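You operate a simulated robot arm through the tools that you are given. There is no shell and no other tool. Be economical: measure what you need, move in short steps, check, and stop when the job is done.

You are at the controls of a simulated robot arm. One attempt, no reset.

## Task
Push the freezer door shut. Press the freezer button three times. Put the orange bracket on the fourth shelf from the bottom of the orange rack. Turn the blue dial to 3. Take the blue bracket from the top of the grey bench and put it on top of the teal box there. Put the brush from the top of the grey bench on the shelf under the bench. Take the grey pot labelled "grease" from the top of the grey bench and put it on the top of the padded table. Stack the brown block that says "270" from the top of the padded table on top of the brown block marked "724". The order is free. Set down upright: orange bracket, grey pot.

The check looks at the end state, three seconds after you hand in, the way a careful person would. Anything else that was tipped, shoved, dropped, spilled or broken makes it a failure.

## Robot
A 7-joint arm with a two-finger parallel gripper on a trunk, on a base that drives. Base frame: it is fixed to the floor where the robot stands at the start and does not move with it; the origin is under the middle of the robot, x ahead of it, y to its left, z up. Lengths are in cm, angles in degrees, forces in N, time in s.
With the tool pointing down near the work surface it reaches from about 10 to 96 cm from the robot's upright axis, wherever it stands. Its first joint turns from -166.0 to 166.0 degrees. Places, roughly: blue bracket [-200, 50, 100]; blue dial [-160, 40, 90]; brown block [-350, -50, 75]; brush [-200, 75, 100]; fourth shelf of the orange rack [240, -110, 140]; freezer button [110, 30, 140]; freezer door [90, 10, 90]; grey pot [-225, 50, 100]; orange bracket (11x6x8 cm) [10, -90, 80]; shelf under the bench [-50, 160, 20]; teal box (15x10x8 cm) [-250, 30, 90]; top of the padded table [-370, -80, 90]. Payload 3.43 kg.
The TCP is the grasp point between the finger pads, 3 cm short of the fingertips. In the tool frame z runs along the fingers and y along their closing line. Largest opening 9.4 cm; finger width 2.8, thickness 1; the body of the gripper, 5 by 9.6 cm, starts 5.5 cm behind the TCP.
Orientation is that of the tool frame in the base frame, as a unit quaternion [x, y, z, w]. With the fingers straight down and closing along the base's y, the tool's x points along the base's -x, its y along +y and its z along -z.

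## Interface
- The arm moves only by the tool servo_tool. Its argument "series" is a list of rows, each an object of numbers (a shift or turn left out is 0, a gripper value left out holds the last): "x", "y", "z": the shift along the tool's x, y, z in cm; "wx", "wy", "wz": the turn, a rotation vector about the tool's x, y, z in degrees; "jaw": the opening, from 0 (shut) to 1 (fully open). In form: [{"x": .., "y": .., "z": .., "wx": .., "wy": .., "wz": .., "jaw": ..}, ...]. A call has 1 to 8 rows; each row is the pose to reach, as a shift and turn from the pose commanded when the call began, along the tool's axes at that moment. Each row takes 0.2 s and may step no farther than 5 cm and 8.6 degrees from the row before; otherwise, or with a gripper value out of range, the whole call is refused. Where a pose cannot be reached the arm comes as near as it can. A force on the tool above 40 N (or 10 N above the force at the start of the call, whichever is more), or a blocked arm, ends the call early, and 0.2 s more pass. Each finger travels about 4.5 cm/s and halts on what it meets, pressing with about 41 N; the grip force reading is that of the motor and also rises with nothing between the fingers. The clock runs only during rows and for 0.2 s after the last one: add rows that repeat a pose to give the fingers time. It gives the time, the measured TCP pose, the force on the tool (base axes), the opening and the grip force at its end, in the units of the frame above (readings bear some noise), with the torque about the TCP (base axes, N m) and any sound that the robot's microphone picked up, and new pictures: "views" is both (left out), scene, wrist or none.
- Cameras (640 x 400 px; columns grow to the right, rows downward): "scene" is now at [52, 14.39, 154.24]; the picture's right is [-0.54, -0.84, 0.00], its down [-0.21, 0.14, -0.97] and it looks along [0.82, -0.52, -0.25] (base axes); focal length 214 px, centre (320, 200). "wrist" rides on the gripper at [7.6, 1.4, -10.3] in the tool frame; the picture's right is [-0.18, 0.98, 0.00], its down [-0.75, -0.14, -0.64] and it looks along [-0.63, -0.12, 0.77] (tool axes); focal length 243 px, centre (320, 200).
- lift_body(by): slides the trunk up (or, below 0, down) by that many cm; the arm and the scene camera ride with it, the base frame stays. It gives what a move gives, with no picture.
- base_move(legs): drives the robot by 1 to 6 legs, each [ahead, left, turn to the left] in cm, cm and degrees, along the robot's own axes; the way and the turn of a leg run together, so that a leg with both is an arc; at most 150 cm and 180 degrees a leg. The arm and the cameras ride along, it lands a little off, and it stops where it bumps. It gives what a move gives, and a new picture of the scene camera.
- turn_head(pan, tilt): turns the head with the scene camera to pan (to the left, within 103 degrees either way) and tilt (down, from -29 to 69), counted from straight ahead of the robot. It gives what a move gives, and a new picture of the scene camera.
- point_at(camera, pixels): for up to 12 pixels [column, row] of the newest picture of that camera ("zoom" is the newest enlarged one), the place [x, y, z] in the base frame of the surface seen there, good to about 0.2 cm. No time passes.
- enlarge(camera, box): a new picture of the part [left, top, right, bottom] of that camera's present view, enlarged. No time passes.
- close_job(): hands the job in; it is judged then, once.

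Work in short steps. Measure before you move; look again where a grasp or a placing could have gone wrong, and mend it. You have 131 turns and 260 pictures in all, those below and enlarged ones among them. Open the gripper and draw the arm clear of the work before you hand the job in, unless the task says otherwise; then end with one line.

The tools are called after "Request:" as a command line: name --argument value ..., lists and objects as JSON in quotes. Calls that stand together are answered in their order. servo_tool: Moves the arm, as the interface text tells. Its arguments: {"type":"object","properties":{"series":{"type":"array","items":{"type":"object","properties":{"x":{"type":"number"},"y":{"type":"number"},"z":{"type":"number"},"wx":{"type":"number"},"wy":{"type":"number"},"wz":{"type":"number"},"jaw":{"type":"number"}}}},"views":{"type":"string","enum":["both","scene","wrist","none"]}},"required":["series"]} The other tools are called the same way: lift_body (by) slides the trunk up or down; base_move (legs) drives the base; turn_head (pan, tilt) turns the head that bears the scene camera; point_at (camera, pixels) gives the place of the surface under pixels of a picture; enlarge (camera, box) takes an enlarged picture of a part of a camera's view; close_job () hands the job in.

At the start:

```text
t: 0.0
tool_pos: [64.94, 10.24, 154.72]
tcp_rot: [0.0, 1.0, 0.004, -0.004]
contact_force: [-0.5, -0.1, -0.2]
wrist_torque: [-0.01, -0.02, 0.0]
finger_gap: 9.39
finger_force: 0.1
trunk travel left (down, up): [-56.7, 4.3]
robot x, y, heading: [-0.04, 0.12, 0.1]
head pan, tilt: [-32.6, 14.6]
```

scene: 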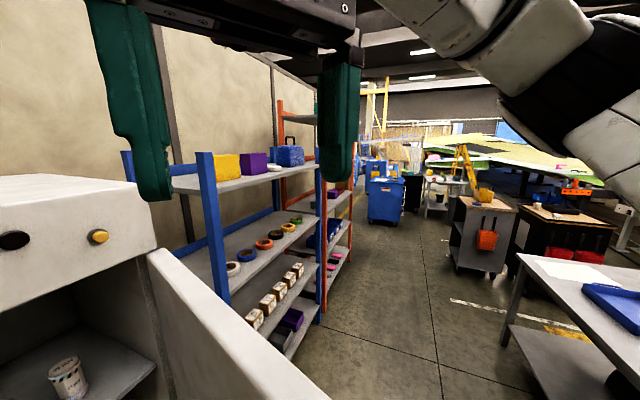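
wrist: 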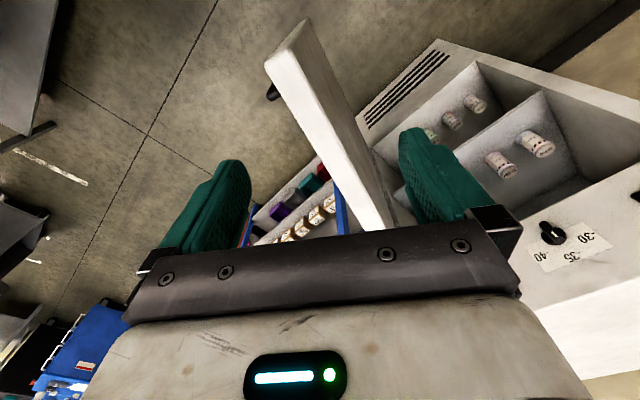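

The scene view shows the freezer on the left, with its open door at the lower middle, and the blue and orange racks. I'll turn the head to survey the freezer first.

Request:
turn_head --pan 10 --tilt 35

Request:
turn_head --pan -80 --tilt 35

Request:
turn_head --pan 95 --tilt 30

```text
t: 1.1
tool_pos: [64.82, 10.14, 154.67]
tcp_rot: [0.0, 1.0, 0.005, -0.005]
contact_force: [0.3, -0.1, -0.8]
wrist_torque: [-0.05, 0.0, -0.03]
finger_gap: 9.36
finger_force: 0.1
trunk travel left (down, up): [-56.7, 4.3]
robot x, y, heading: [-0.08, 0.27, 0.1]
head pan, tilt: [10.0, 35.0]
```

scene: 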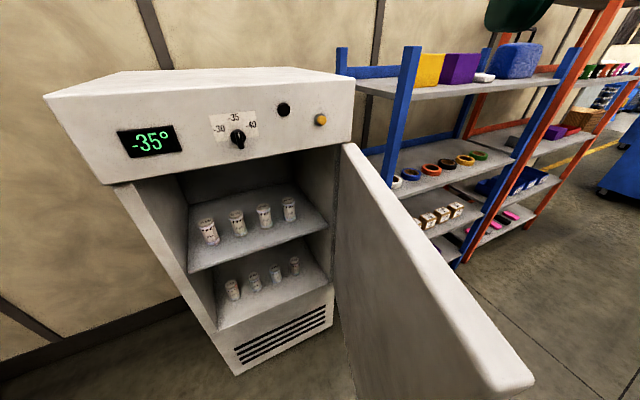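

```text
t: 2.8
tool_pos: [64.85, 10.39, 154.62]
tcp_rot: [0.0, 1.0, 0.006, -0.005]
contact_force: [-1.0, 0.5, -0.3]
wrist_torque: [-0.03, -0.02, 0.03]
finger_gap: 9.38
finger_force: 0.0
trunk travel left (down, up): [-56.7, 4.3]
robot x, y, heading: [0.11, -0.28, -0.1]
head pan, tilt: [-80.0, 35.0]
```

scene: 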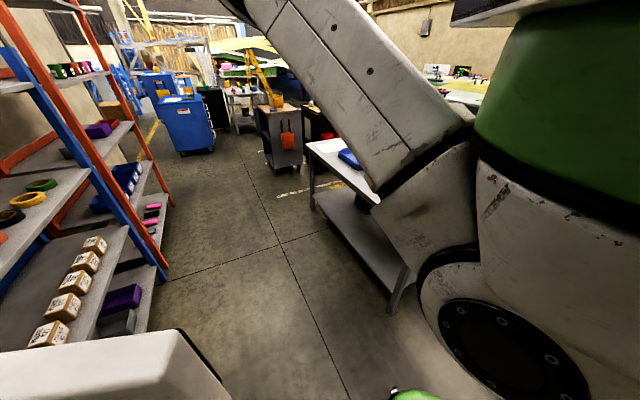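

```text
t: 5.4
tool_pos: [64.94, 10.22, 154.66]
tcp_rot: [0.0, 1.0, 0.005, -0.005]
contact_force: [0.2, -0.3, 0.0]
wrist_torque: [-0.05, 0.0, 0.03]
finger_gap: 9.43
finger_force: 0.0
trunk travel left (down, up): [-56.7, 4.3]
robot x, y, heading: [-0.12, -0.05, 0.2]
head pan, tilt: [95.0, 30.0]
```

scene: 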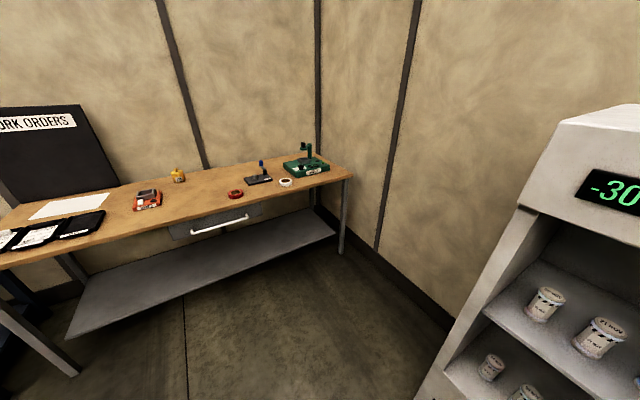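

Next I'll measure the freezer, so I turn the head back towards it.

Request:
turn_head --pan 0 --tilt 35

```text
t: 7.1
tool_pos: [64.91, 10.29, 154.61]
tcp_rot: [0.0, 1.0, 0.005, -0.005]
contact_force: [0.3, 0.5, -0.3]
wrist_torque: [-0.03, 0.02, 0.01]
finger_gap: 9.41
finger_force: 0.0
trunk travel left (down, up): [-56.7, 4.3]
robot x, y, heading: [-0.34, -0.08, -0.1]
head pan, tilt: [0.0, 35.0]
```

scene: 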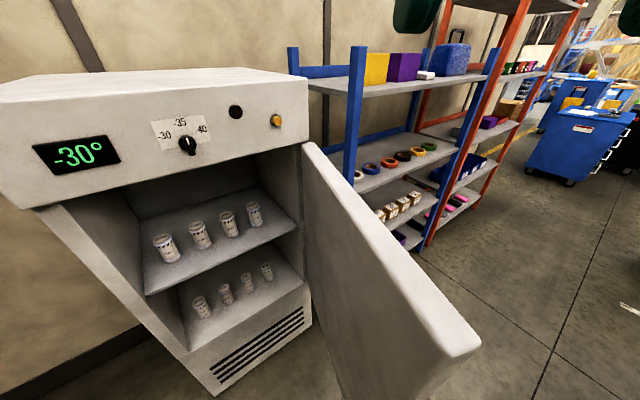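

The black disc is at (236,112) and the yellow button at (276,121), with the door running from (305,145) to (480,345). I'll measure these and zoom in.

Request:
point_at --camera "scene" --pixels '[[236, 112], [276, 121], [188, 146], [305, 145], [478, 343], [465, 350], [5, 110], [306, 90], [372, 300], [340, 172], [330, 200], [222, 390]]'

Request:
enlarge --camera "scene" --box '[140, 80, 330, 200]'

```text
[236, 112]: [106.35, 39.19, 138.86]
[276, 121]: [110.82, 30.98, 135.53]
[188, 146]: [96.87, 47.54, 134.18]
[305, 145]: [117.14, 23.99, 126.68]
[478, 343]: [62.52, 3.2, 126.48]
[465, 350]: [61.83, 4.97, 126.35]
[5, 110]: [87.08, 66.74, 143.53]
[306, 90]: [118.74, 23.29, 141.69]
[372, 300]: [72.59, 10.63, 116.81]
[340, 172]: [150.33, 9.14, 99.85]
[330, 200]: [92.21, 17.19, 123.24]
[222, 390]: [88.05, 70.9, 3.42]
```

```text
3.33 times, centred on (235, 140) of scene
```

zoom: 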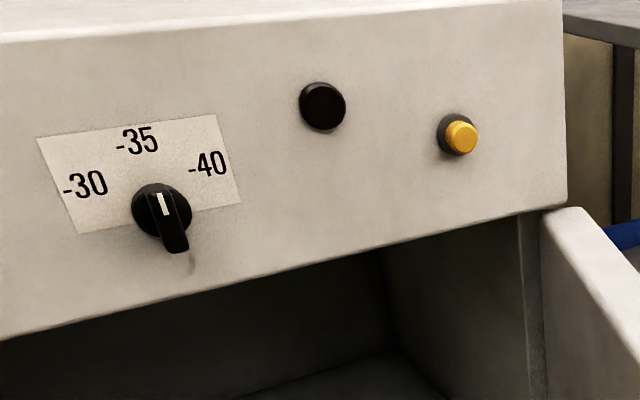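

The yellow disc at (276,121) is the button, and the black disc beside it looks like a lamp. The door hinge is near (117,24), the free end near (62,3), and the door top is at z=126.5. I'll shut the jaw and move to the outer (-y) side of the door.

Request:
servo_tool --series '[{"y": -5, "jaw": 0}, {"y": -10}, {"y": -15}, {"y": -20}, {"y": -25}, {"y": -28, "x": -2}, {"y": -28, "x": -2}]' --views "scene"

Request:
servo_tool --series '[{"z": 5}, {"z": 10}, {"z": 15}, {"z": 20}, {"z": 25}, {"z": 30}, {"z": 35}, {"z": 38}]'

```text
t: 8.7
tool_pos: [66.8, -18.13, 154.04]
tcp_rot: [0.001, 1.0, 0.014, -0.005]
contact_force: [-0.2, 0.7, 0.9]
wrist_torque: [0.0, 0.01, 0.02]
finger_gap: 0.0
finger_force: 32.8
trunk travel left (down, up): [-56.7, 4.3]
robot x, y, heading: [-0.09, -0.14, 0.1]
head pan, tilt: [0.0, 35.0]
```

scene: 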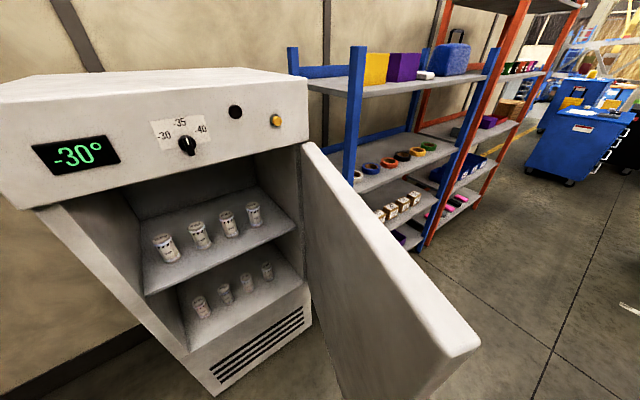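

```text
t: 10.5
tool_pos: [66.47, -17.37, 116.36]
tcp_rot: [0.0, 1.0, 0.004, -0.005]
contact_force: [0.1, 0.8, -0.9]
wrist_torque: [0.01, -0.02, 0.0]
finger_gap: 0.0
finger_force: 32.8
trunk travel left (down, up): [-56.7, 4.3]
robot x, y, heading: [0.05, 0.02, -0.0]
head pan, tilt: [0.0, 35.0]
```

scene: 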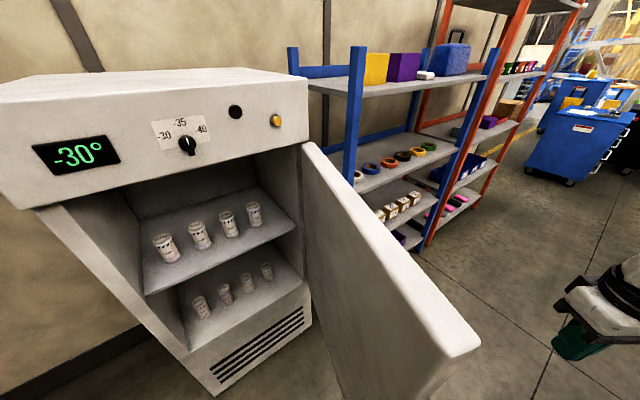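
wrist: 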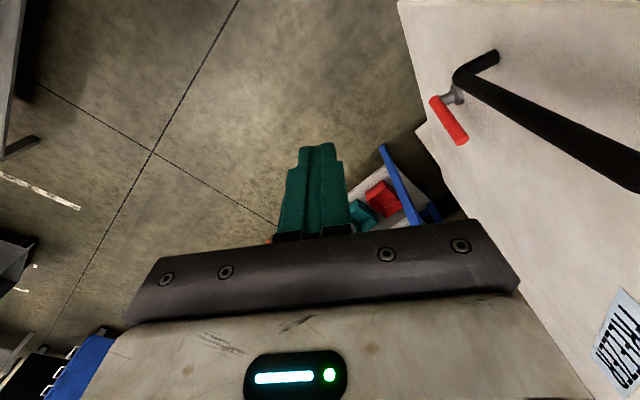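

The wrist view shows a black handle at (540,120) and a red lever at (450,120) on the outer face. I'll measure both so the push avoids them.

Request:
point_at --camera "wrist" --pixels '[[450, 118], [490, 58], [460, 75], [620, 170], [440, 40], [520, 220], [620, 360], [580, 40], [455, 180]]'

Request:
enlarge --camera "wrist" --box '[380, 0, 640, 200]'

```text
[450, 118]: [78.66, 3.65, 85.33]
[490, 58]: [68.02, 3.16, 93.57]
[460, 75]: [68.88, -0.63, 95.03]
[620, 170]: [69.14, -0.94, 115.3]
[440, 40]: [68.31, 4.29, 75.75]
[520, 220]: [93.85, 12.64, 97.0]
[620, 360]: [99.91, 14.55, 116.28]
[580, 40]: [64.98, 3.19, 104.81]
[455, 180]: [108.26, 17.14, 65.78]
```

```text
2.00 times, centred on (510, 100) of wrist
```

zoom: 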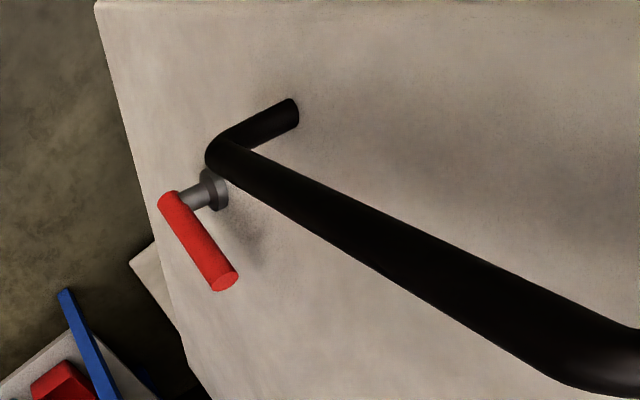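

The handle bar sits at x≈69 and the lever at z≈85. I'll push on the bare face between the handle and the hinge, near x≈83, so I move alongside it first.

Request:
servo_tool --series '[{"x": -5, "jaw": 0}, {"x": -10}, {"x": -15}, {"x": -16.5, "y": 4}, {"x": -16.5, "y": 8}, {"x": -16.5, "y": 12}]' --views "wrist"

```text
t: 11.9
tool_pos: [83.1, -5.46, 116.34]
tcp_rot: [0.0, 1.0, 0.005, -0.005]
contact_force: [0.5, 0.1, 0.4]
wrist_torque: [0.0, -0.01, -0.02]
finger_gap: 0.0
finger_force: 33.3
trunk travel left (down, up): [-56.7, 4.3]
robot x, y, heading: [0.07, -0.09, -0.1]
head pan, tilt: [0.0, 35.0]
```

wrist: 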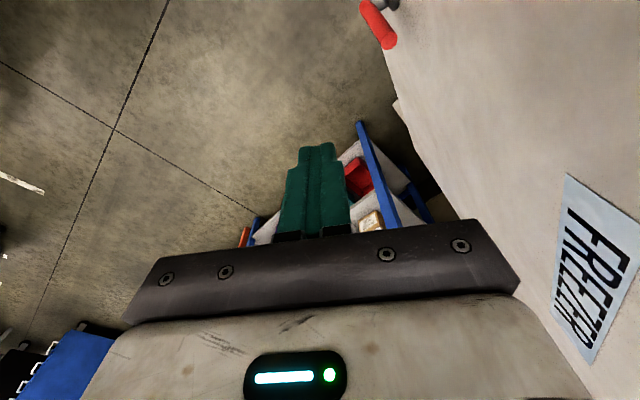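

The fingers are beside the bare face. I start pushing along the door's arc.

Request:
servo_tool --series '[{"y": 3}, {"y": 6}, {"x": 0.5, "y": 8.5}, {"x": 1.5, "y": 11}, {"x": 2.5, "y": 13.5}, {"x": 3.5, "y": 16, "wz": 2}, {"x": 4, "y": 19.5, "wz": 5}, {"x": 4.4, "y": 22.5, "wz": 8}]' --views "scene"

```text
t: 13.7
tool_pos: [78.65, 16.93, 116.47]
tcp_rot: [0.07, 0.998, 0.003, -0.004]
contact_force: [-0.8, 0.3, 0.5]
wrist_torque: [0.0, 0.04, -0.02]
finger_gap: 0.0
finger_force: 33.4
trunk travel left (down, up): [-56.7, 4.3]
robot x, y, heading: [0.23, 0.07, -0.1]
head pan, tilt: [0.0, 35.0]
```

scene: 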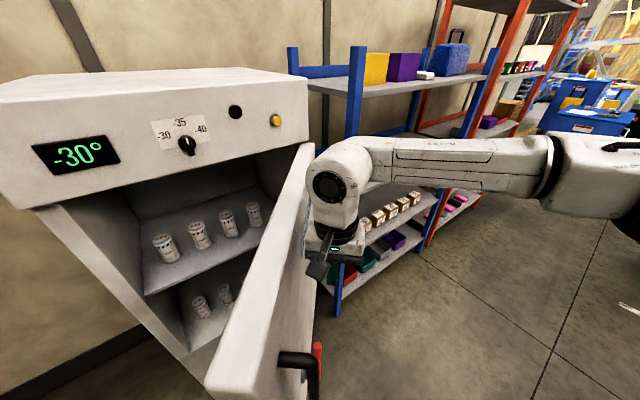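

The door swings freely with no force. I'll continue the arc with the matching wrist turn.

Request:
servo_tool --series '[{"x": 0.5, "y": 3.8, "wz": 2}, {"x": 0.5, "y": 7.2, "wz": 7}, {"x": 0.5, "y": 10.5, "wz": 12}, {"x": 0.4, "y": 13.9, "wz": 17}, {"x": -0.3, "y": 17, "wz": 22}, {"x": -1.2, "y": 20.3, "wz": 27}, {"x": -2.2, "y": 23.4, "wz": 32}]' --views "scene"

```text
t: 15.3
tool_pos: [84.11, 40.28, 116.77]
tcp_rot: [0.342, 0.94, 0.002, -0.006]
contact_force: [0.0, -0.8, -0.1]
wrist_torque: [-0.01, 0.03, 0.01]
finger_gap: 0.0
finger_force: 32.7
trunk travel left (down, up): [-56.7, 4.3]
robot x, y, heading: [-0.25, -0.02, -0.3]
head pan, tilt: [0.0, 35.0]
```

scene: 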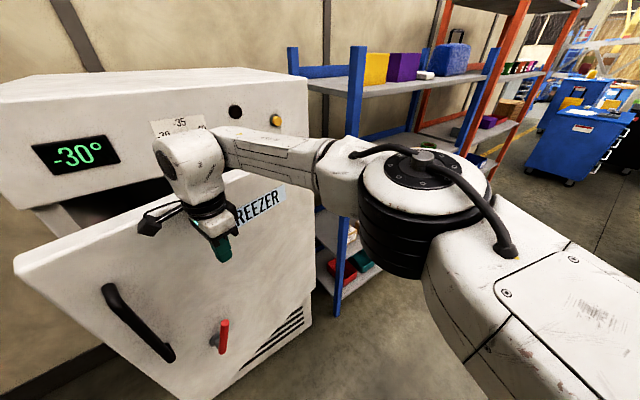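

About 14° remain. I'll try to finish with the arm, and drive only if reach runs out.

Request:
servo_tool --series '[{"x": 0.1, "y": 3, "wz": 5}, {"x": 0.2, "y": 6, "wz": 10}, {"x": 0.3, "y": 8.5, "wz": 14}, {"x": 0.3, "y": 10, "wz": 14}, {"x": 0.3, "y": 11.5, "wz": 14}]' --views "scene"

```text
t: 16.5
tool_pos: [86.54, 45.34, 118.03]
tcp_rot: [0.455, 0.891, 0.001, -0.006]
contact_force: [-0.3, 0.4, -0.3]
wrist_torque: [0.01, 0.0, 0.0]
finger_gap: 0.0
finger_force: 33.5
out of reach, approached as far as the arm can: row 2, 3, 4, 5
trunk travel left (down, up): [-56.7, 4.3]
robot x, y, heading: [-0.3, 0.11, -0.1]
head pan, tilt: [0.0, 35.0]
```

scene: 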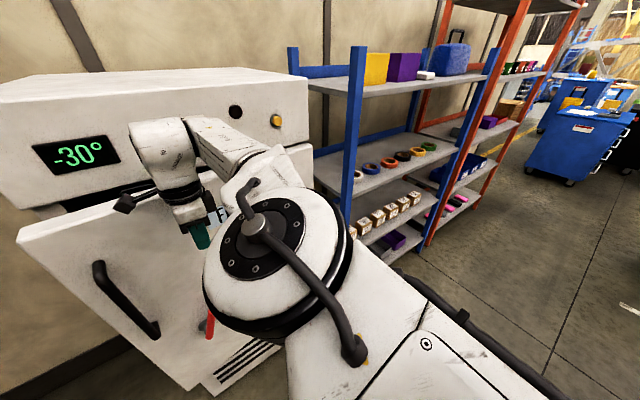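

The arm is at full stretch. I'll draw it back a little, drive about 15 cm toward the freezer, and then finish.

Request:
servo_tool --series '[{"y": -4}, {"y": -8}, {"y": -12}, {"y": -16}, {"y": -20}]' --views "none"

Request:
base_move --legs '[[12, 9, 0]]'

```text
t: 17.7
tool_pos: [70.34, 33.48, 118.01]
tcp_rot: [0.454, 0.891, 0.001, -0.007]
contact_force: [-0.2, 0.2, -1.2]
wrist_torque: [-0.02, 0.02, -0.02]
finger_gap: 0.01
finger_force: 32.9
trunk travel left (down, up): [-56.7, 4.3]
robot x, y, heading: [0.18, 0.18, 0.2]
head pan, tilt: [0.0, 35.0]
```

```text
t: 19.1
tool_pos: [82.46, 42.55, 118.16]
tcp_rot: [0.454, 0.891, 0.001, -0.006]
contact_force: [0.3, -0.5, -0.1]
wrist_torque: [0.01, -0.02, -0.01]
finger_gap: 0.01
finger_force: 33.5
trunk travel left (down, up): [-56.7, 4.3]
robot x, y, heading: [12.31, 8.91, 0.2]
head pan, tilt: [0.0, 35.0]
```

scene: 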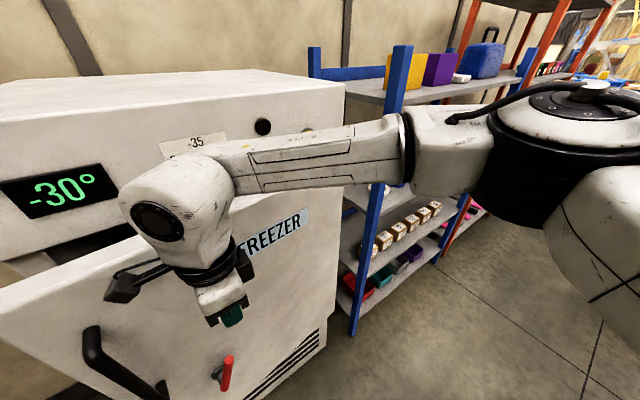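

I'll push along the tool's y, straight at the door, until I feel it seat.

Request:
servo_tool --series '[{"y": 3}, {"y": 5}, {"y": 7}, {"y": 8.5}, {"y": 10}, {"y": 11.5}, {"y": 13}]' --views "scene"

```text
t: 20.6
tool_pos: [91.44, 49.38, 119.04]
tcp_rot: [0.453, 0.891, -0.002, -0.008]
contact_force: [-42.3, -33.5, -1.2]
wrist_torque: [2.57, -3.17, -1.54]
finger_gap: 0.0
finger_force: 32.9
trunk travel left (down, up): [-56.7, 4.3]
robot x, y, heading: [11.62, 8.95, 0.1]
head pan, tilt: [0.0, 35.0]
stopped in row 7: the force on the tool passed its limit at 78 N (the readings are from after the stop); the commanded pose is now the measured one
```

scene: 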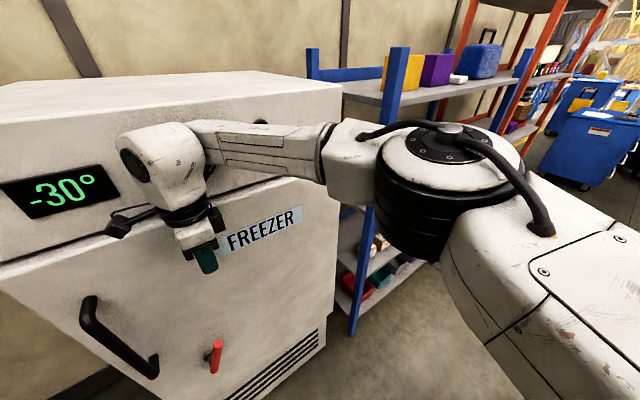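

The door is shut flush. I'll back off and look at it, and then reorient toward the button.

Request:
servo_tool --series '[{"y": -4}, {"y": -8}, {"y": -12}, {"y": -16, "z": -3}, {"y": -20, "z": -6}, {"y": -22, "z": -10}, {"y": -22, "z": -14}, {"y": -22, "z": -16.5}]' --views "none"

Request:
servo_tool --series '[{"x": -4, "wx": -8}, {"x": -8, "wx": -16}, {"x": -12, "wx": -24}, {"x": -16, "wx": -32}, {"x": -20, "wx": -40}, {"x": -23, "wx": -48}, {"x": -26, "wx": -56}, {"x": -26.3, "wx": -64}]' --views "scene"

```text
t: 22.4
tool_pos: [74.37, 36.67, 135.24]
tcp_rot: [0.453, 0.891, -0.002, -0.008]
contact_force: [-0.2, -0.4, -0.4]
wrist_torque: [-0.03, 0.01, 0.01]
finger_gap: 0.0
finger_force: 33.0
trunk travel left (down, up): [-56.7, 4.3]
robot x, y, heading: [12.04, 9.16, -0.2]
head pan, tilt: [0.0, 35.0]
```

```text
t: 24.2
tool_pos: [89.76, 15.3, 134.82]
tcp_rot: [0.389, 0.756, 0.471, 0.235]
contact_force: [-0.3, -1.1, 0.2]
wrist_torque: [0.0, 0.01, 0.03]
finger_gap: 0.01
finger_force: 32.0
trunk travel left (down, up): [-56.7, 4.3]
robot x, y, heading: [12.14, 9.2, -0.1]
head pan, tilt: [0.0, 35.0]
```

scene: 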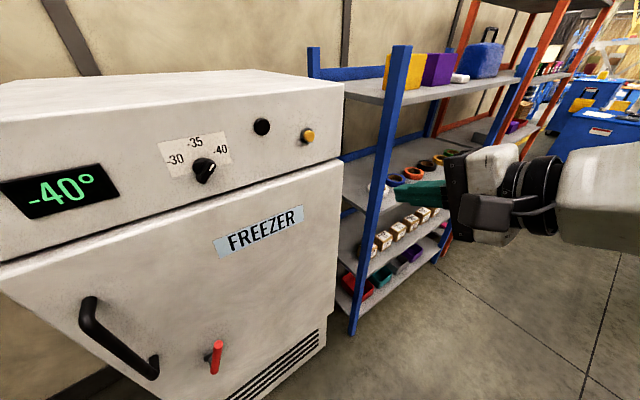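

The display now reads -40° and the knob at (203,172) looks different from before. I'll zoom in to check both the knob and the door.

Request:
enlarge --camera "scene" --box '[140, 90, 350, 220]'

Request:
point_at --camera "scene" --pixels '[[307, 136], [338, 185], [338, 155], [20, 275], [60, 240], [110, 250], [300, 260], [262, 126], [90, 160]]'

```text
3.05 times, centred on (245, 155) of scene
```

zoom: 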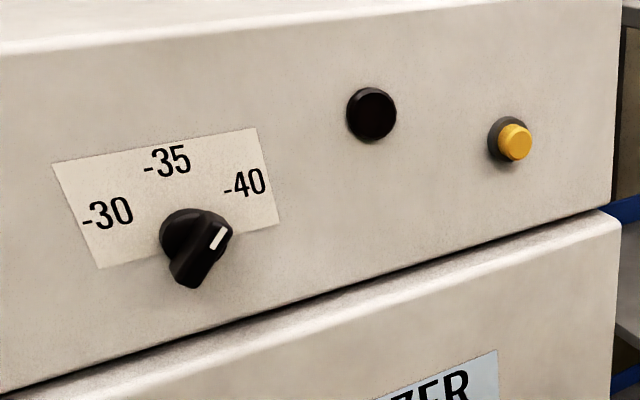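

```text
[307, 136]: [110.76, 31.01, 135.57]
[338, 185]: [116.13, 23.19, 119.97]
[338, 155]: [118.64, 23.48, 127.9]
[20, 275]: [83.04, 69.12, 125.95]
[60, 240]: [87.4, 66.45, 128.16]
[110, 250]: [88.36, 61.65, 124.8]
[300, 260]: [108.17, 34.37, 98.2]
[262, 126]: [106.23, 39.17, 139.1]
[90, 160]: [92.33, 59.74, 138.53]
```

The door is shut flush, with its outer face at an even d≈107.7 across all the sample points. But the wrist knocked the knob from -35 to -40, so I must restore it. First I level the tool and line it up with the button at (110.8,31.0,135.6).

Request:
servo_tool --series '[{"wx": -8}, {"wx": -16}, {"wx": -24}, {"wx": -26}, {"wx": -26}]' --views "both"

```text
t: 25.4
tool_pos: [89.79, 15.38, 134.77]
tcp_rot: [0.326, 0.632, 0.629, 0.315]
contact_force: [-0.3, -0.9, 0.0]
wrist_torque: [-0.03, 0.01, 0.0]
finger_gap: 0.0
finger_force: 33.3
trunk travel left (down, up): [-56.7, 4.3]
robot x, y, heading: [12.13, 8.98, -0.0]
head pan, tilt: [0.0, 35.0]
```

scene: 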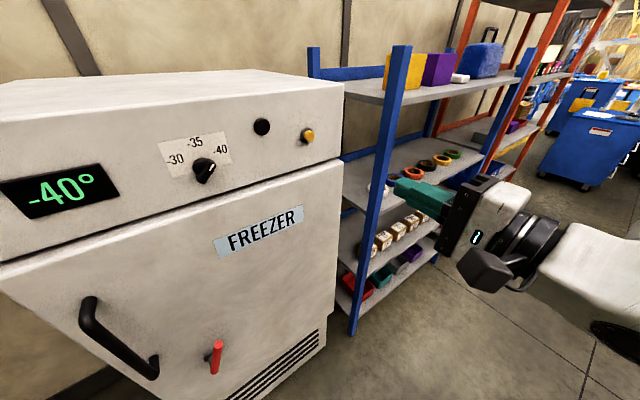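
wrist: 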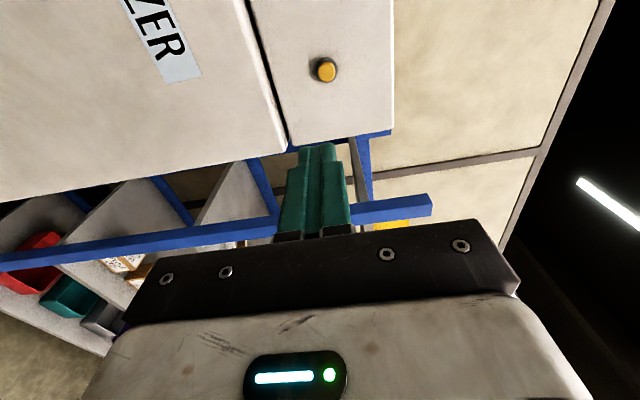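

The tool is level. I'll advance to about 2.5 cm short of the button.

Request:
servo_tool --series '[{"z": 5, "y": 1.1, "x": 0.3}, {"z": 10, "y": 1.1, "x": 0.3}, {"z": 15, "y": 1.1, "x": 0.3}, {"z": 19, "y": 1.1, "x": 0.3}, {"z": 20.7, "y": 1.1, "x": 0.3}, {"z": 20.7, "y": 1.1, "x": 0.3}]' --views "both"

```text
refused: row 1 steps farther than a row can; nothing moved
```

The first step was slightly too long, so I'll use smaller steps.

Request:
servo_tool --series '[{"z": 4.5, "y": 1.1, "x": 0.3}, {"z": 9, "y": 1.1, "x": 0.3}, {"z": 13.5, "y": 1.1, "x": 0.3}, {"z": 18, "y": 1.1, "x": 0.3}, {"z": 20.7, "y": 1.1, "x": 0.3}, {"z": 20.7, "y": 1.1, "x": 0.3}]' --views "both"

```text
t: 26.8
tool_pos: [106.37, 27.93, 135.87]
tcp_rot: [0.326, 0.632, 0.629, 0.315]
contact_force: [0.1, -0.3, -0.3]
wrist_torque: [0.0, 0.0, 0.0]
finger_gap: 0.0
finger_force: 33.1
trunk travel left (down, up): [-56.7, 4.3]
robot x, y, heading: [12.34, 9.3, 0.1]
head pan, tilt: [0.0, 35.0]
```

scene: 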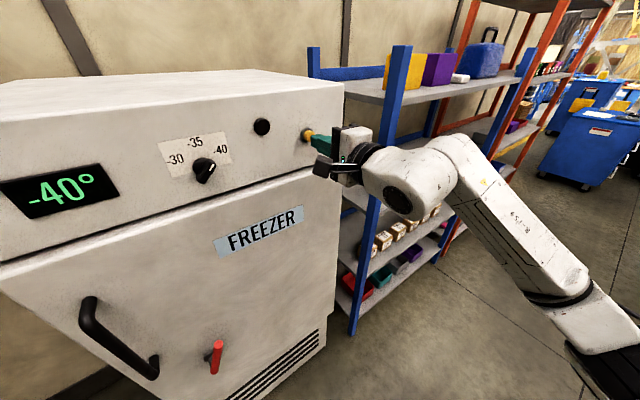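
wrist: 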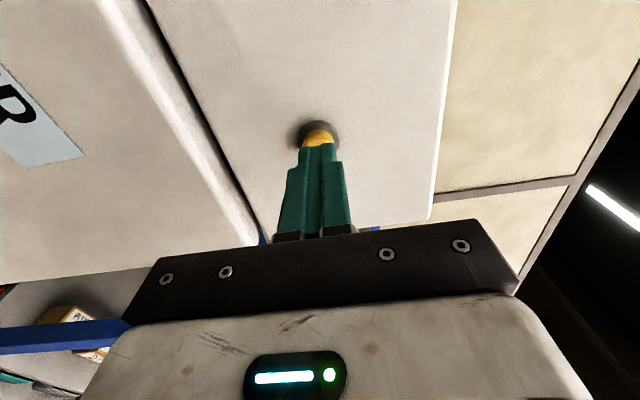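

The fingertips line up with the button, about 2.4 cm short. I'll press slowly, with views off, and watch the force and sound.

Request:
servo_tool --series '[{"z": 1.8}, {"z": 2.4}, {"z": 2.7}, {"z": 3.0}, {"z": 3.0}]' --views "scene"

```text
t: 28.0
tool_pos: [108.96, 29.56, 135.78]
tcp_rot: [0.326, 0.631, 0.629, 0.315]
contact_force: [-1.9, -1.8, 0.6]
wrist_torque: [0.01, -0.04, 0.03]
finger_gap: 0.02
finger_force: 33.2
trunk travel left (down, up): [-56.7, 4.3]
robot x, y, heading: [12.29, 9.04, -0.2]
head pan, tilt: [0.0, 35.0]
heard: click
```

scene: 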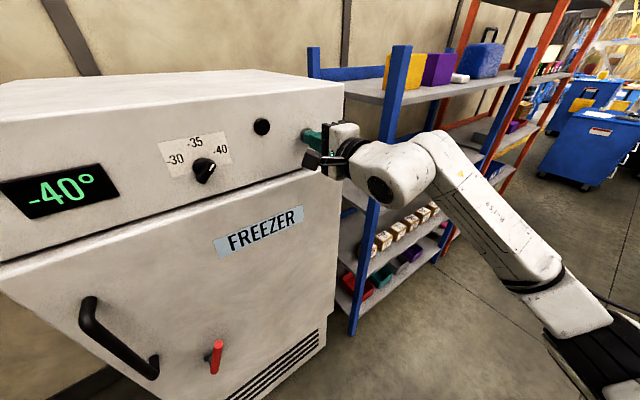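

One click heard. I release fully and press again.

Request:
servo_tool --series '[{"z": -1.5}, {"z": -3}, {"z": -3}, {"z": -1.2}, {"z": -0.4}, {"z": 0}, {"z": 0}]' --views "none"

```text
t: 29.6
tool_pos: [108.86, 29.41, 135.79]
tcp_rot: [0.326, 0.631, 0.629, 0.315]
contact_force: [-0.5, -2.1, -0.1]
wrist_torque: [0.04, 0.01, -0.03]
finger_gap: 0.03
finger_force: 33.3
trunk travel left (down, up): [-56.7, 4.3]
robot x, y, heading: [12.09, 9.3, -0.1]
head pan, tilt: [0.0, 35.0]
heard: click
```

Second click. One more full release and press.

Request:
servo_tool --series '[{"z": -1.5}, {"z": -3}, {"z": -3}, {"z": -1.2}, {"z": -0.4}, {"z": 0}, {"z": 0}]' --views "none"

Request:
servo_tool --series '[{"z": -4}, {"z": -8}, {"z": -12}, {"z": -12}]' --views "both"

```text
t: 31.2
tool_pos: [108.85, 29.53, 135.68]
tcp_rot: [0.326, 0.631, 0.629, 0.315]
contact_force: [-2.3, -1.5, -0.7]
wrist_torque: [-0.02, 0.03, 0.02]
finger_gap: 0.0
finger_force: 33.5
trunk travel left (down, up): [-56.7, 4.3]
robot x, y, heading: [11.99, 8.92, 0.0]
head pan, tilt: [0.0, 35.0]
heard: click
```

```text
t: 32.2
tool_pos: [99.1, 22.43, 136.02]
tcp_rot: [0.326, 0.632, 0.629, 0.315]
contact_force: [0.3, 0.2, 0.9]
wrist_torque: [0.0, -0.01, -0.02]
finger_gap: 0.0
finger_force: 33.0
trunk travel left (down, up): [-56.7, 4.3]
robot x, y, heading: [11.79, 8.87, 0.2]
head pan, tilt: [0.0, 35.0]
```

scene: 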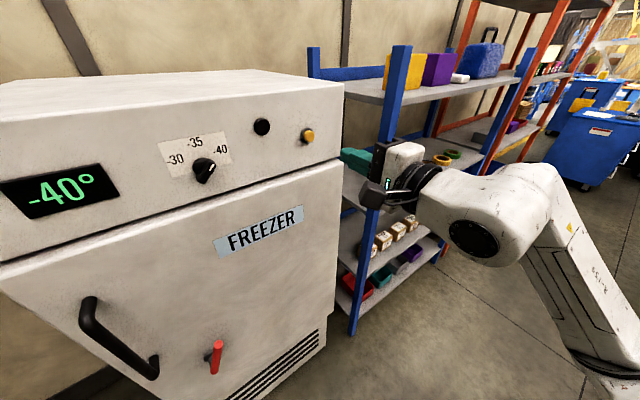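
wrist: 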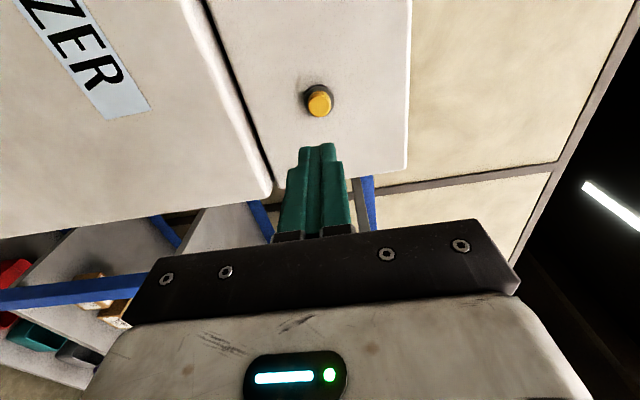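

All three clicks are in. Now I'll fix the knob: slide sideways to face it with the jaw open, then measure it close up.

Request:
servo_tool --series '[{"x": 4, "z": -2}, {"x": 8, "z": -4}, {"x": 12, "z": -6}, {"x": 16, "z": -6}, {"x": 20, "z": -6, "y": -1}, {"x": 21.6, "z": -6, "y": -2}, {"x": 21.6, "z": -6, "y": -2}]' --views "wrist"

Request:
enlarge --camera "wrist" --box '[220, 0, 420, 125]'

Request:
enlarge --camera "scene" --box '[150, 120, 260, 190]'

```text
t: 33.8
tool_pos: [84.83, 31.91, 136.16]
tcp_rot: [0.326, 0.632, 0.629, 0.315]
contact_force: [-0.4, 0.3, -0.1]
wrist_torque: [0.01, 0.01, -0.03]
finger_gap: 0.02
finger_force: 32.6
out of reach, approached as far as the arm can: row 5, 6, 7
trunk travel left (down, up): [-56.7, 4.3]
robot x, y, heading: [11.99, 8.79, 0.2]
head pan, tilt: [0.0, 35.0]
```

wrist: 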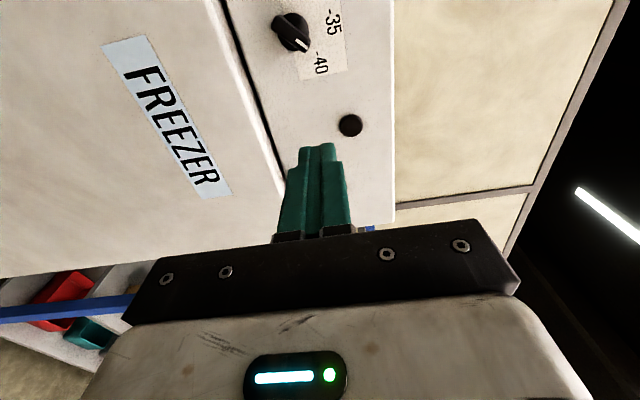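

```text
3.20 times, centred on (320, 62) of wrist
```

zoom: 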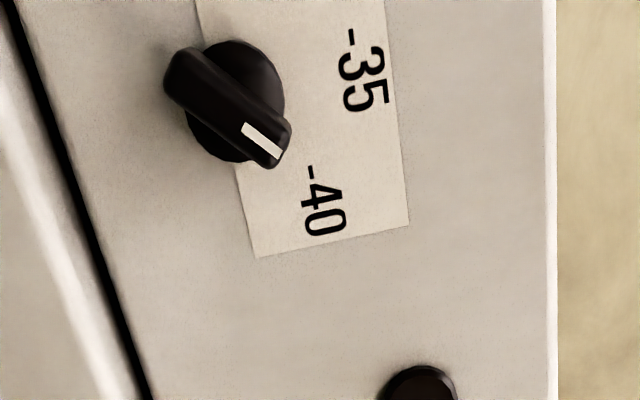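

```text
5.71 times, centred on (205, 155) of scene
```

zoom: 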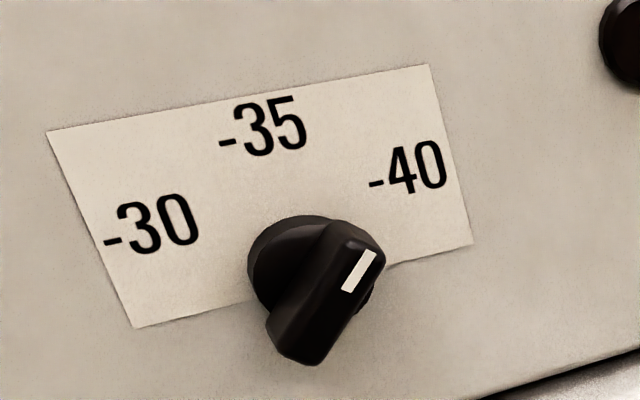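

The arm ran short at t≈24, but the view is good. I'll measure the bar's ends on the newest zoom.

Request:
point_at --camera "zoom" --pixels '[[365, 255], [345, 290], [305, 345], [325, 300], [285, 335], [330, 240], [375, 255], [300, 358], [265, 260], [262, 125], [406, 165], [152, 222]]'

```text
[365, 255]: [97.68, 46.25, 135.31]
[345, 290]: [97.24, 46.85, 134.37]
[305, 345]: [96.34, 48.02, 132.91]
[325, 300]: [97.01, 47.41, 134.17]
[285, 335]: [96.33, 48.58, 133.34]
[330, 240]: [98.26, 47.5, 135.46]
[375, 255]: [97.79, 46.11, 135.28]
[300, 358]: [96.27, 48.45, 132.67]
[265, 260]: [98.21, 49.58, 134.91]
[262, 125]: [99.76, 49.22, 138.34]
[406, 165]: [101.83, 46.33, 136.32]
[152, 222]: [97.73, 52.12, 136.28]
```

From these points the knob centre is at t≈18.85, z≈134.2, and the bar is tilted about 45° toward -40. I'll shift the base sideways along the panel so the knob sits in the same relative spot as the button did.

Request:
base_move --legs '[[-12.5, 17.2, 0]]'

Request:
servo_tool --series '[{"x": -4, "wz": -8, "jaw": 0.5}, {"x": -8, "wz": -16}, {"x": -12, "wz": -24}, {"x": -16, "wz": -32}, {"x": -16, "wz": -40}, {"x": -16, "wz": -45}, {"x": -16, "wz": -45}]' --views "both"

```text
t: 35.5
tool_pos: [72.18, 49.19, 136.15]
tcp_rot: [0.326, 0.632, 0.629, 0.316]
contact_force: [-0.4, 0.1, 0.8]
wrist_torque: [0.01, 0.0, 0.01]
finger_gap: 0.0
finger_force: 33.1
trunk travel left (down, up): [-56.7, 4.3]
robot x, y, heading: [-0.58, 26.43, -0.1]
head pan, tilt: [0.0, 35.0]
```

scene: 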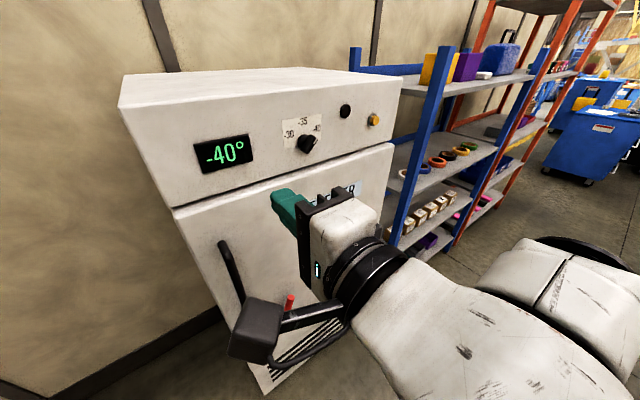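

```text
t: 37.1
tool_pos: [81.6, 36.28, 135.82]
tcp_rot: [0.059, 0.709, 0.46, 0.531]
contact_force: [0.6, -0.5, -0.5]
wrist_torque: [0.03, -0.01, 0.02]
finger_gap: 4.72
finger_force: 0.1
trunk travel left (down, up): [-56.7, 4.3]
robot x, y, heading: [-1.24, 26.26, -0.2]
head pan, tilt: [0.0, 35.0]
```

scene: 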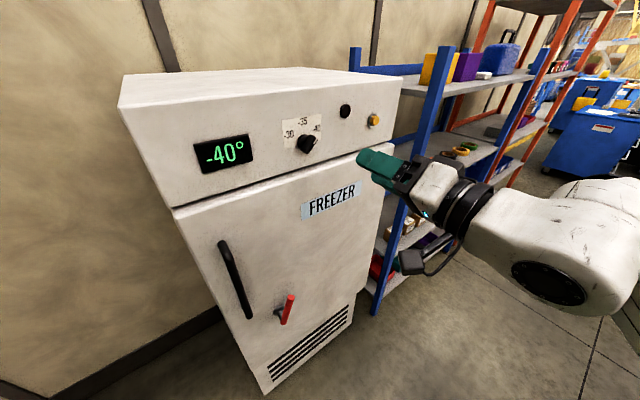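
wrist: 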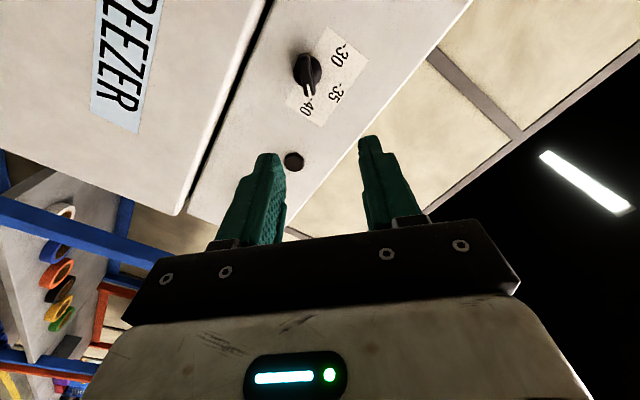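

The bar now lies along the gap between the open fingers. I'll approach to about 5 cm short and check.

Request:
servo_tool --series '[{"x": 0.4, "y": -0.6, "z": 4}, {"x": 0.9, "y": -1.2, "z": 8}, {"x": 0.9, "y": -1.2, "z": 12}, {"x": 0.9, "y": -1.2, "z": 12}]' --views "wrist"

```text
t: 38.1
tool_pos: [91.4, 43.2, 134.36]
tcp_rot: [0.06, 0.708, 0.461, 0.532]
contact_force: [1.8, 0.2, 0.6]
wrist_torque: [0.0, 0.01, -0.01]
finger_gap: 4.72
finger_force: 0.1
trunk travel left (down, up): [-56.7, 4.3]
robot x, y, heading: [-0.74, 26.22, -0.1]
head pan, tilt: [0.0, 35.0]
```

wrist: 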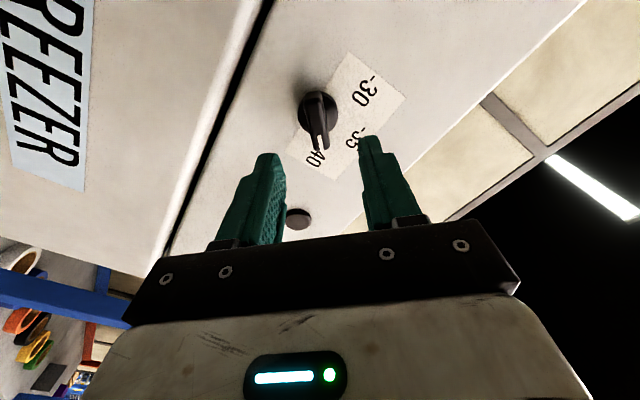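

Remaining: 5.1 cm forward. I'll go in and close on the bar.

Request:
servo_tool --series '[{"z": 2.5}, {"z": 5, "y": -0.15}, {"z": 5, "y": -0.15, "jaw": 0}, {"z": 5, "y": -0.15}, {"z": 5, "y": -0.15}, {"z": 5, "y": -0.15}]' --views "both"

```text
t: 39.5
tool_pos: [95.52, 45.99, 134.22]
tcp_rot: [0.06, 0.708, 0.461, 0.532]
contact_force: [1.8, 4.1, 6.1]
wrist_torque: [-0.3, -0.63, 0.17]
finger_gap: 1.35
finger_force: 44.6
trunk travel left (down, up): [-56.7, 4.3]
robot x, y, heading: [-1.0, 26.28, -0.2]
head pan, tilt: [0.0, 35.0]
```

scene: 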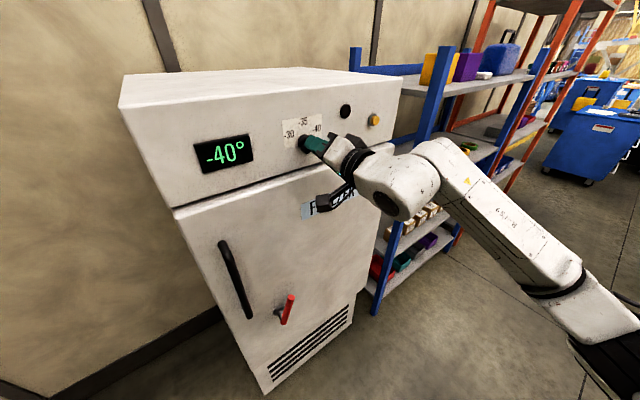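
wrist: 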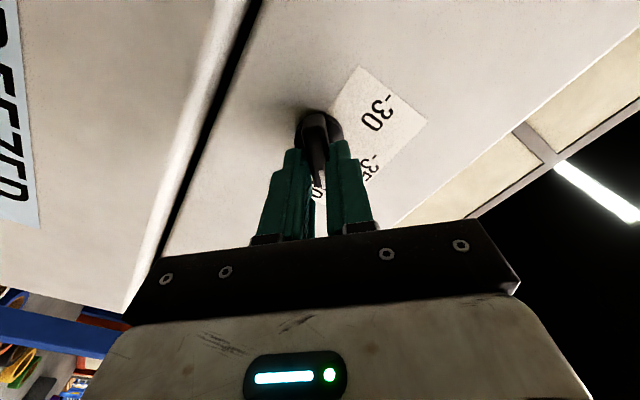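

The bar is gripped with a 1.35 cm gap. I'll turn it 45° back toward -35.

Request:
servo_tool --series '[{"wz": -8}, {"wz": -16}, {"wz": -24}, {"wz": -32}, {"wz": -40}, {"wz": -45}, {"wz": -45}]' --views "both"

```text
t: 41.1
tool_pos: [95.39, 46.09, 134.31]
tcp_rot: [-0.218, 0.676, 0.223, 0.667]
contact_force: [-3.3, 9.5, 15.5]
wrist_torque: [-0.41, 0.54, 0.17]
finger_gap: 1.38
finger_force: 44.8
trunk travel left (down, up): [-56.7, 4.3]
robot x, y, heading: [-0.77, 26.25, -0.0]
head pan, tilt: [0.0, 35.0]
```

scene: 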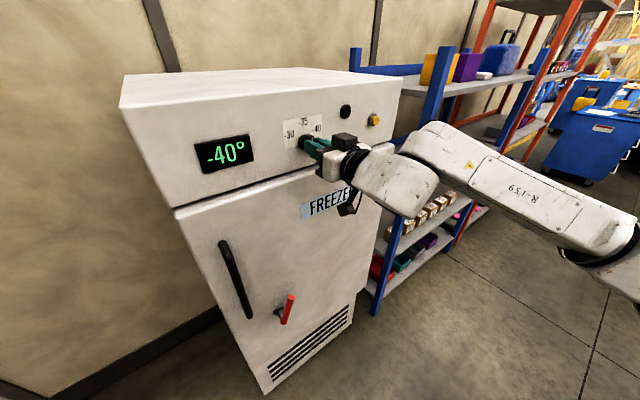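
wrist: 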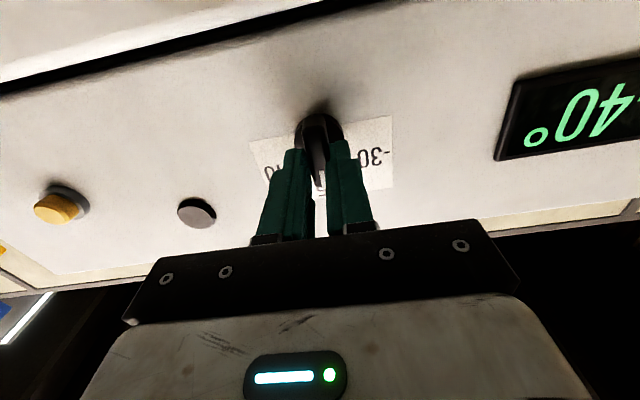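

The knob appears upright now. I'll release, back straight off and check it.

Request:
servo_tool --series '[{"jaw": 0.4}, {"jaw": 0.5}, {"jaw": 0.5}, {"z": -4}, {"z": -8}, {"z": -12}, {"z": -16}]' --views "none"

Request:
enlarge --camera "scene" --box '[180, 90, 390, 220]'

```text
t: 42.7
tool_pos: [82.6, 36.63, 134.48]
tcp_rot: [-0.216, 0.677, 0.222, 0.667]
contact_force: [-0.1, 0.5, -0.4]
wrist_torque: [0.0, 0.03, -0.01]
finger_gap: 4.73
finger_force: 0.1
trunk travel left (down, up): [-56.7, 4.3]
robot x, y, heading: [-0.82, 26.48, 0.2]
head pan, tilt: [0.0, 35.0]
```

```text
3.05 times, centred on (285, 155) of scene
```

zoom: 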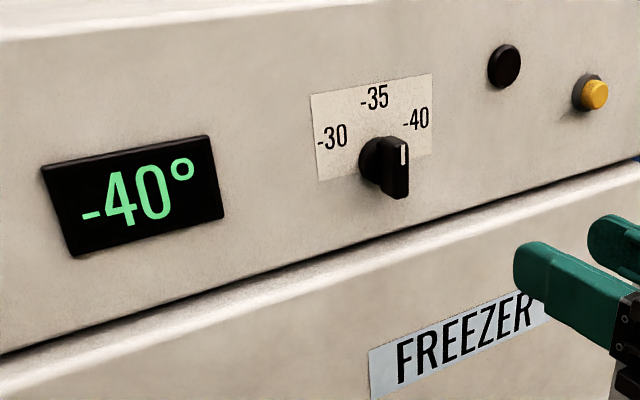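

The mark now points up. I'll verify the bar's angle with points and see whether the display follows.

Request:
enlarge --camera "scene" --box '[270, 110, 350, 160]'

```text
8.00 times, centred on (310, 135) of scene
```

zoom: 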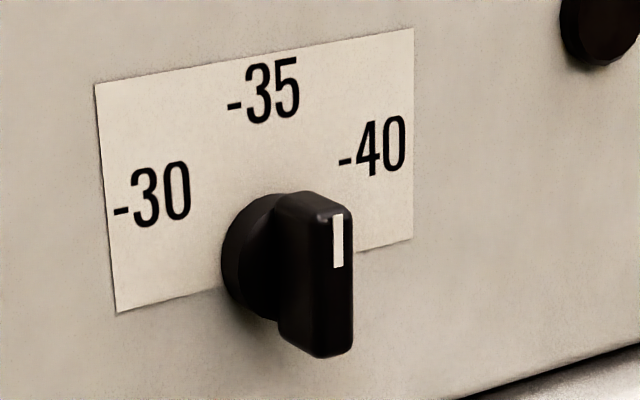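

Request:
point_at --camera "zoom" --pixels '[[338, 217], [338, 264], [337, 345], [335, 300], [348, 230], [348, 340], [262, 90], [370, 147], [152, 195]]'

Request:
servo_tool --series '[{"z": -2}, {"z": -4}, {"z": -4}, {"z": -4}, {"z": -4}]' --views "scene"

```text
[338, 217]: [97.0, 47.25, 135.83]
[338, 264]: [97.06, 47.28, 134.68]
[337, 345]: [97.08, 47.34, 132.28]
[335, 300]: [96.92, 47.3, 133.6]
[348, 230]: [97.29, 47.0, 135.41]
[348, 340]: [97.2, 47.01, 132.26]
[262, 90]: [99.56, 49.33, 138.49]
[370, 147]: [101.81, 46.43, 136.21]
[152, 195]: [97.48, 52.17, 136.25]
```

```text
t: 43.9
tool_pos: [79.43, 34.25, 134.35]
tcp_rot: [-0.216, 0.678, 0.222, 0.667]
contact_force: [0.6, 0.5, 0.1]
wrist_torque: [0.03, -0.03, 0.02]
finger_gap: 4.7
finger_force: 0.0
trunk travel left (down, up): [-56.7, 4.3]
robot x, y, heading: [-1.02, 26.4, -0.2]
head pan, tilt: [0.0, 35.0]
```

scene: 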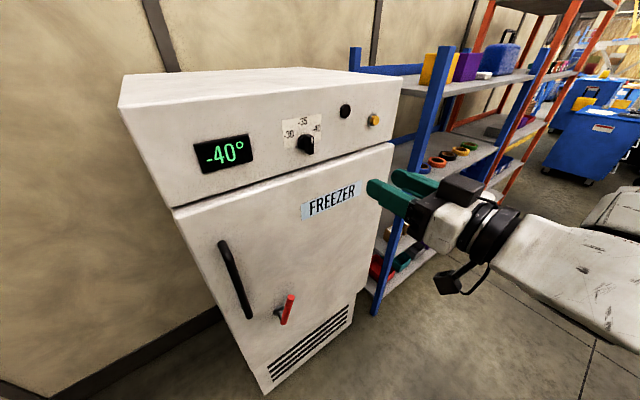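

The bar measures exactly vertical, at -35 as at the start. I'll re-check the display later in case it lags. Now I put the tool back to pointing down and pull it in, ready for driving.

Request:
servo_tool --series '[{"wy": 8, "z": -3}, {"wy": 16, "z": -6}, {"wy": 24, "z": -9}, {"wy": 32, "z": -12}, {"wy": 40, "z": -15}, {"wy": 48, "z": -15}, {"wy": 56, "z": -15}, {"wy": 64, "z": -15}]' --views "none"

Request:
servo_tool --series '[{"wy": 8}, {"wy": 16}, {"wy": 24}, {"wy": 26}]' --views "none"

Request:
turn_head --pan -100 --tilt 25

```text
t: 45.7
tool_pos: [67.22, 25.32, 134.45]
tcp_rot: [-0.301, 0.928, 0.074, 0.206]
contact_force: [-0.5, 0.0, -0.2]
wrist_torque: [0.01, 0.01, 0.01]
finger_gap: 4.73
finger_force: 0.1
trunk travel left (down, up): [-56.7, 4.3]
robot x, y, heading: [-0.85, 26.16, -0.1]
head pan, tilt: [0.0, 35.0]
```

```text
t: 46.7
tool_pos: [67.2, 25.31, 134.51]
tcp_rot: [-0.31, 0.951, 0.003, -0.007]
contact_force: [-0.3, 0.5, 0.5]
wrist_torque: [0.02, -0.02, 0.01]
finger_gap: 4.71
finger_force: 0.1
trunk travel left (down, up): [-56.7, 4.3]
robot x, y, heading: [-0.31, 26.14, -0.0]
head pan, tilt: [0.0, 35.0]
```

```text
t: 48.4
tool_pos: [67.09, 25.44, 134.56]
tcp_rot: [-0.31, 0.951, 0.005, -0.007]
contact_force: [0.3, 0.4, -0.2]
wrist_torque: [0.03, 0.02, 0.02]
finger_gap: 4.72
finger_force: 0.1
trunk travel left (down, up): [-56.7, 4.3]
robot x, y, heading: [-0.68, 26.41, -0.2]
head pan, tilt: [-100.0, 25.0]
```

scene: 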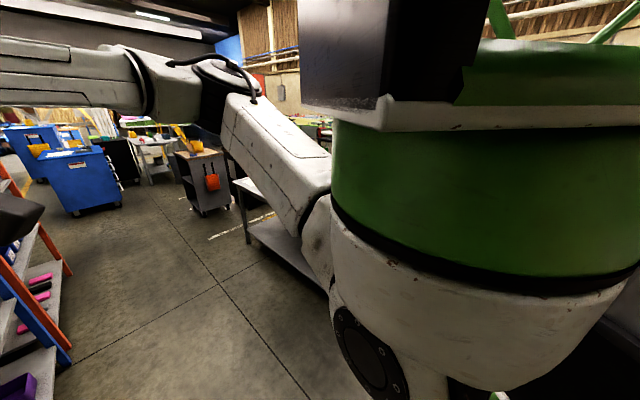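

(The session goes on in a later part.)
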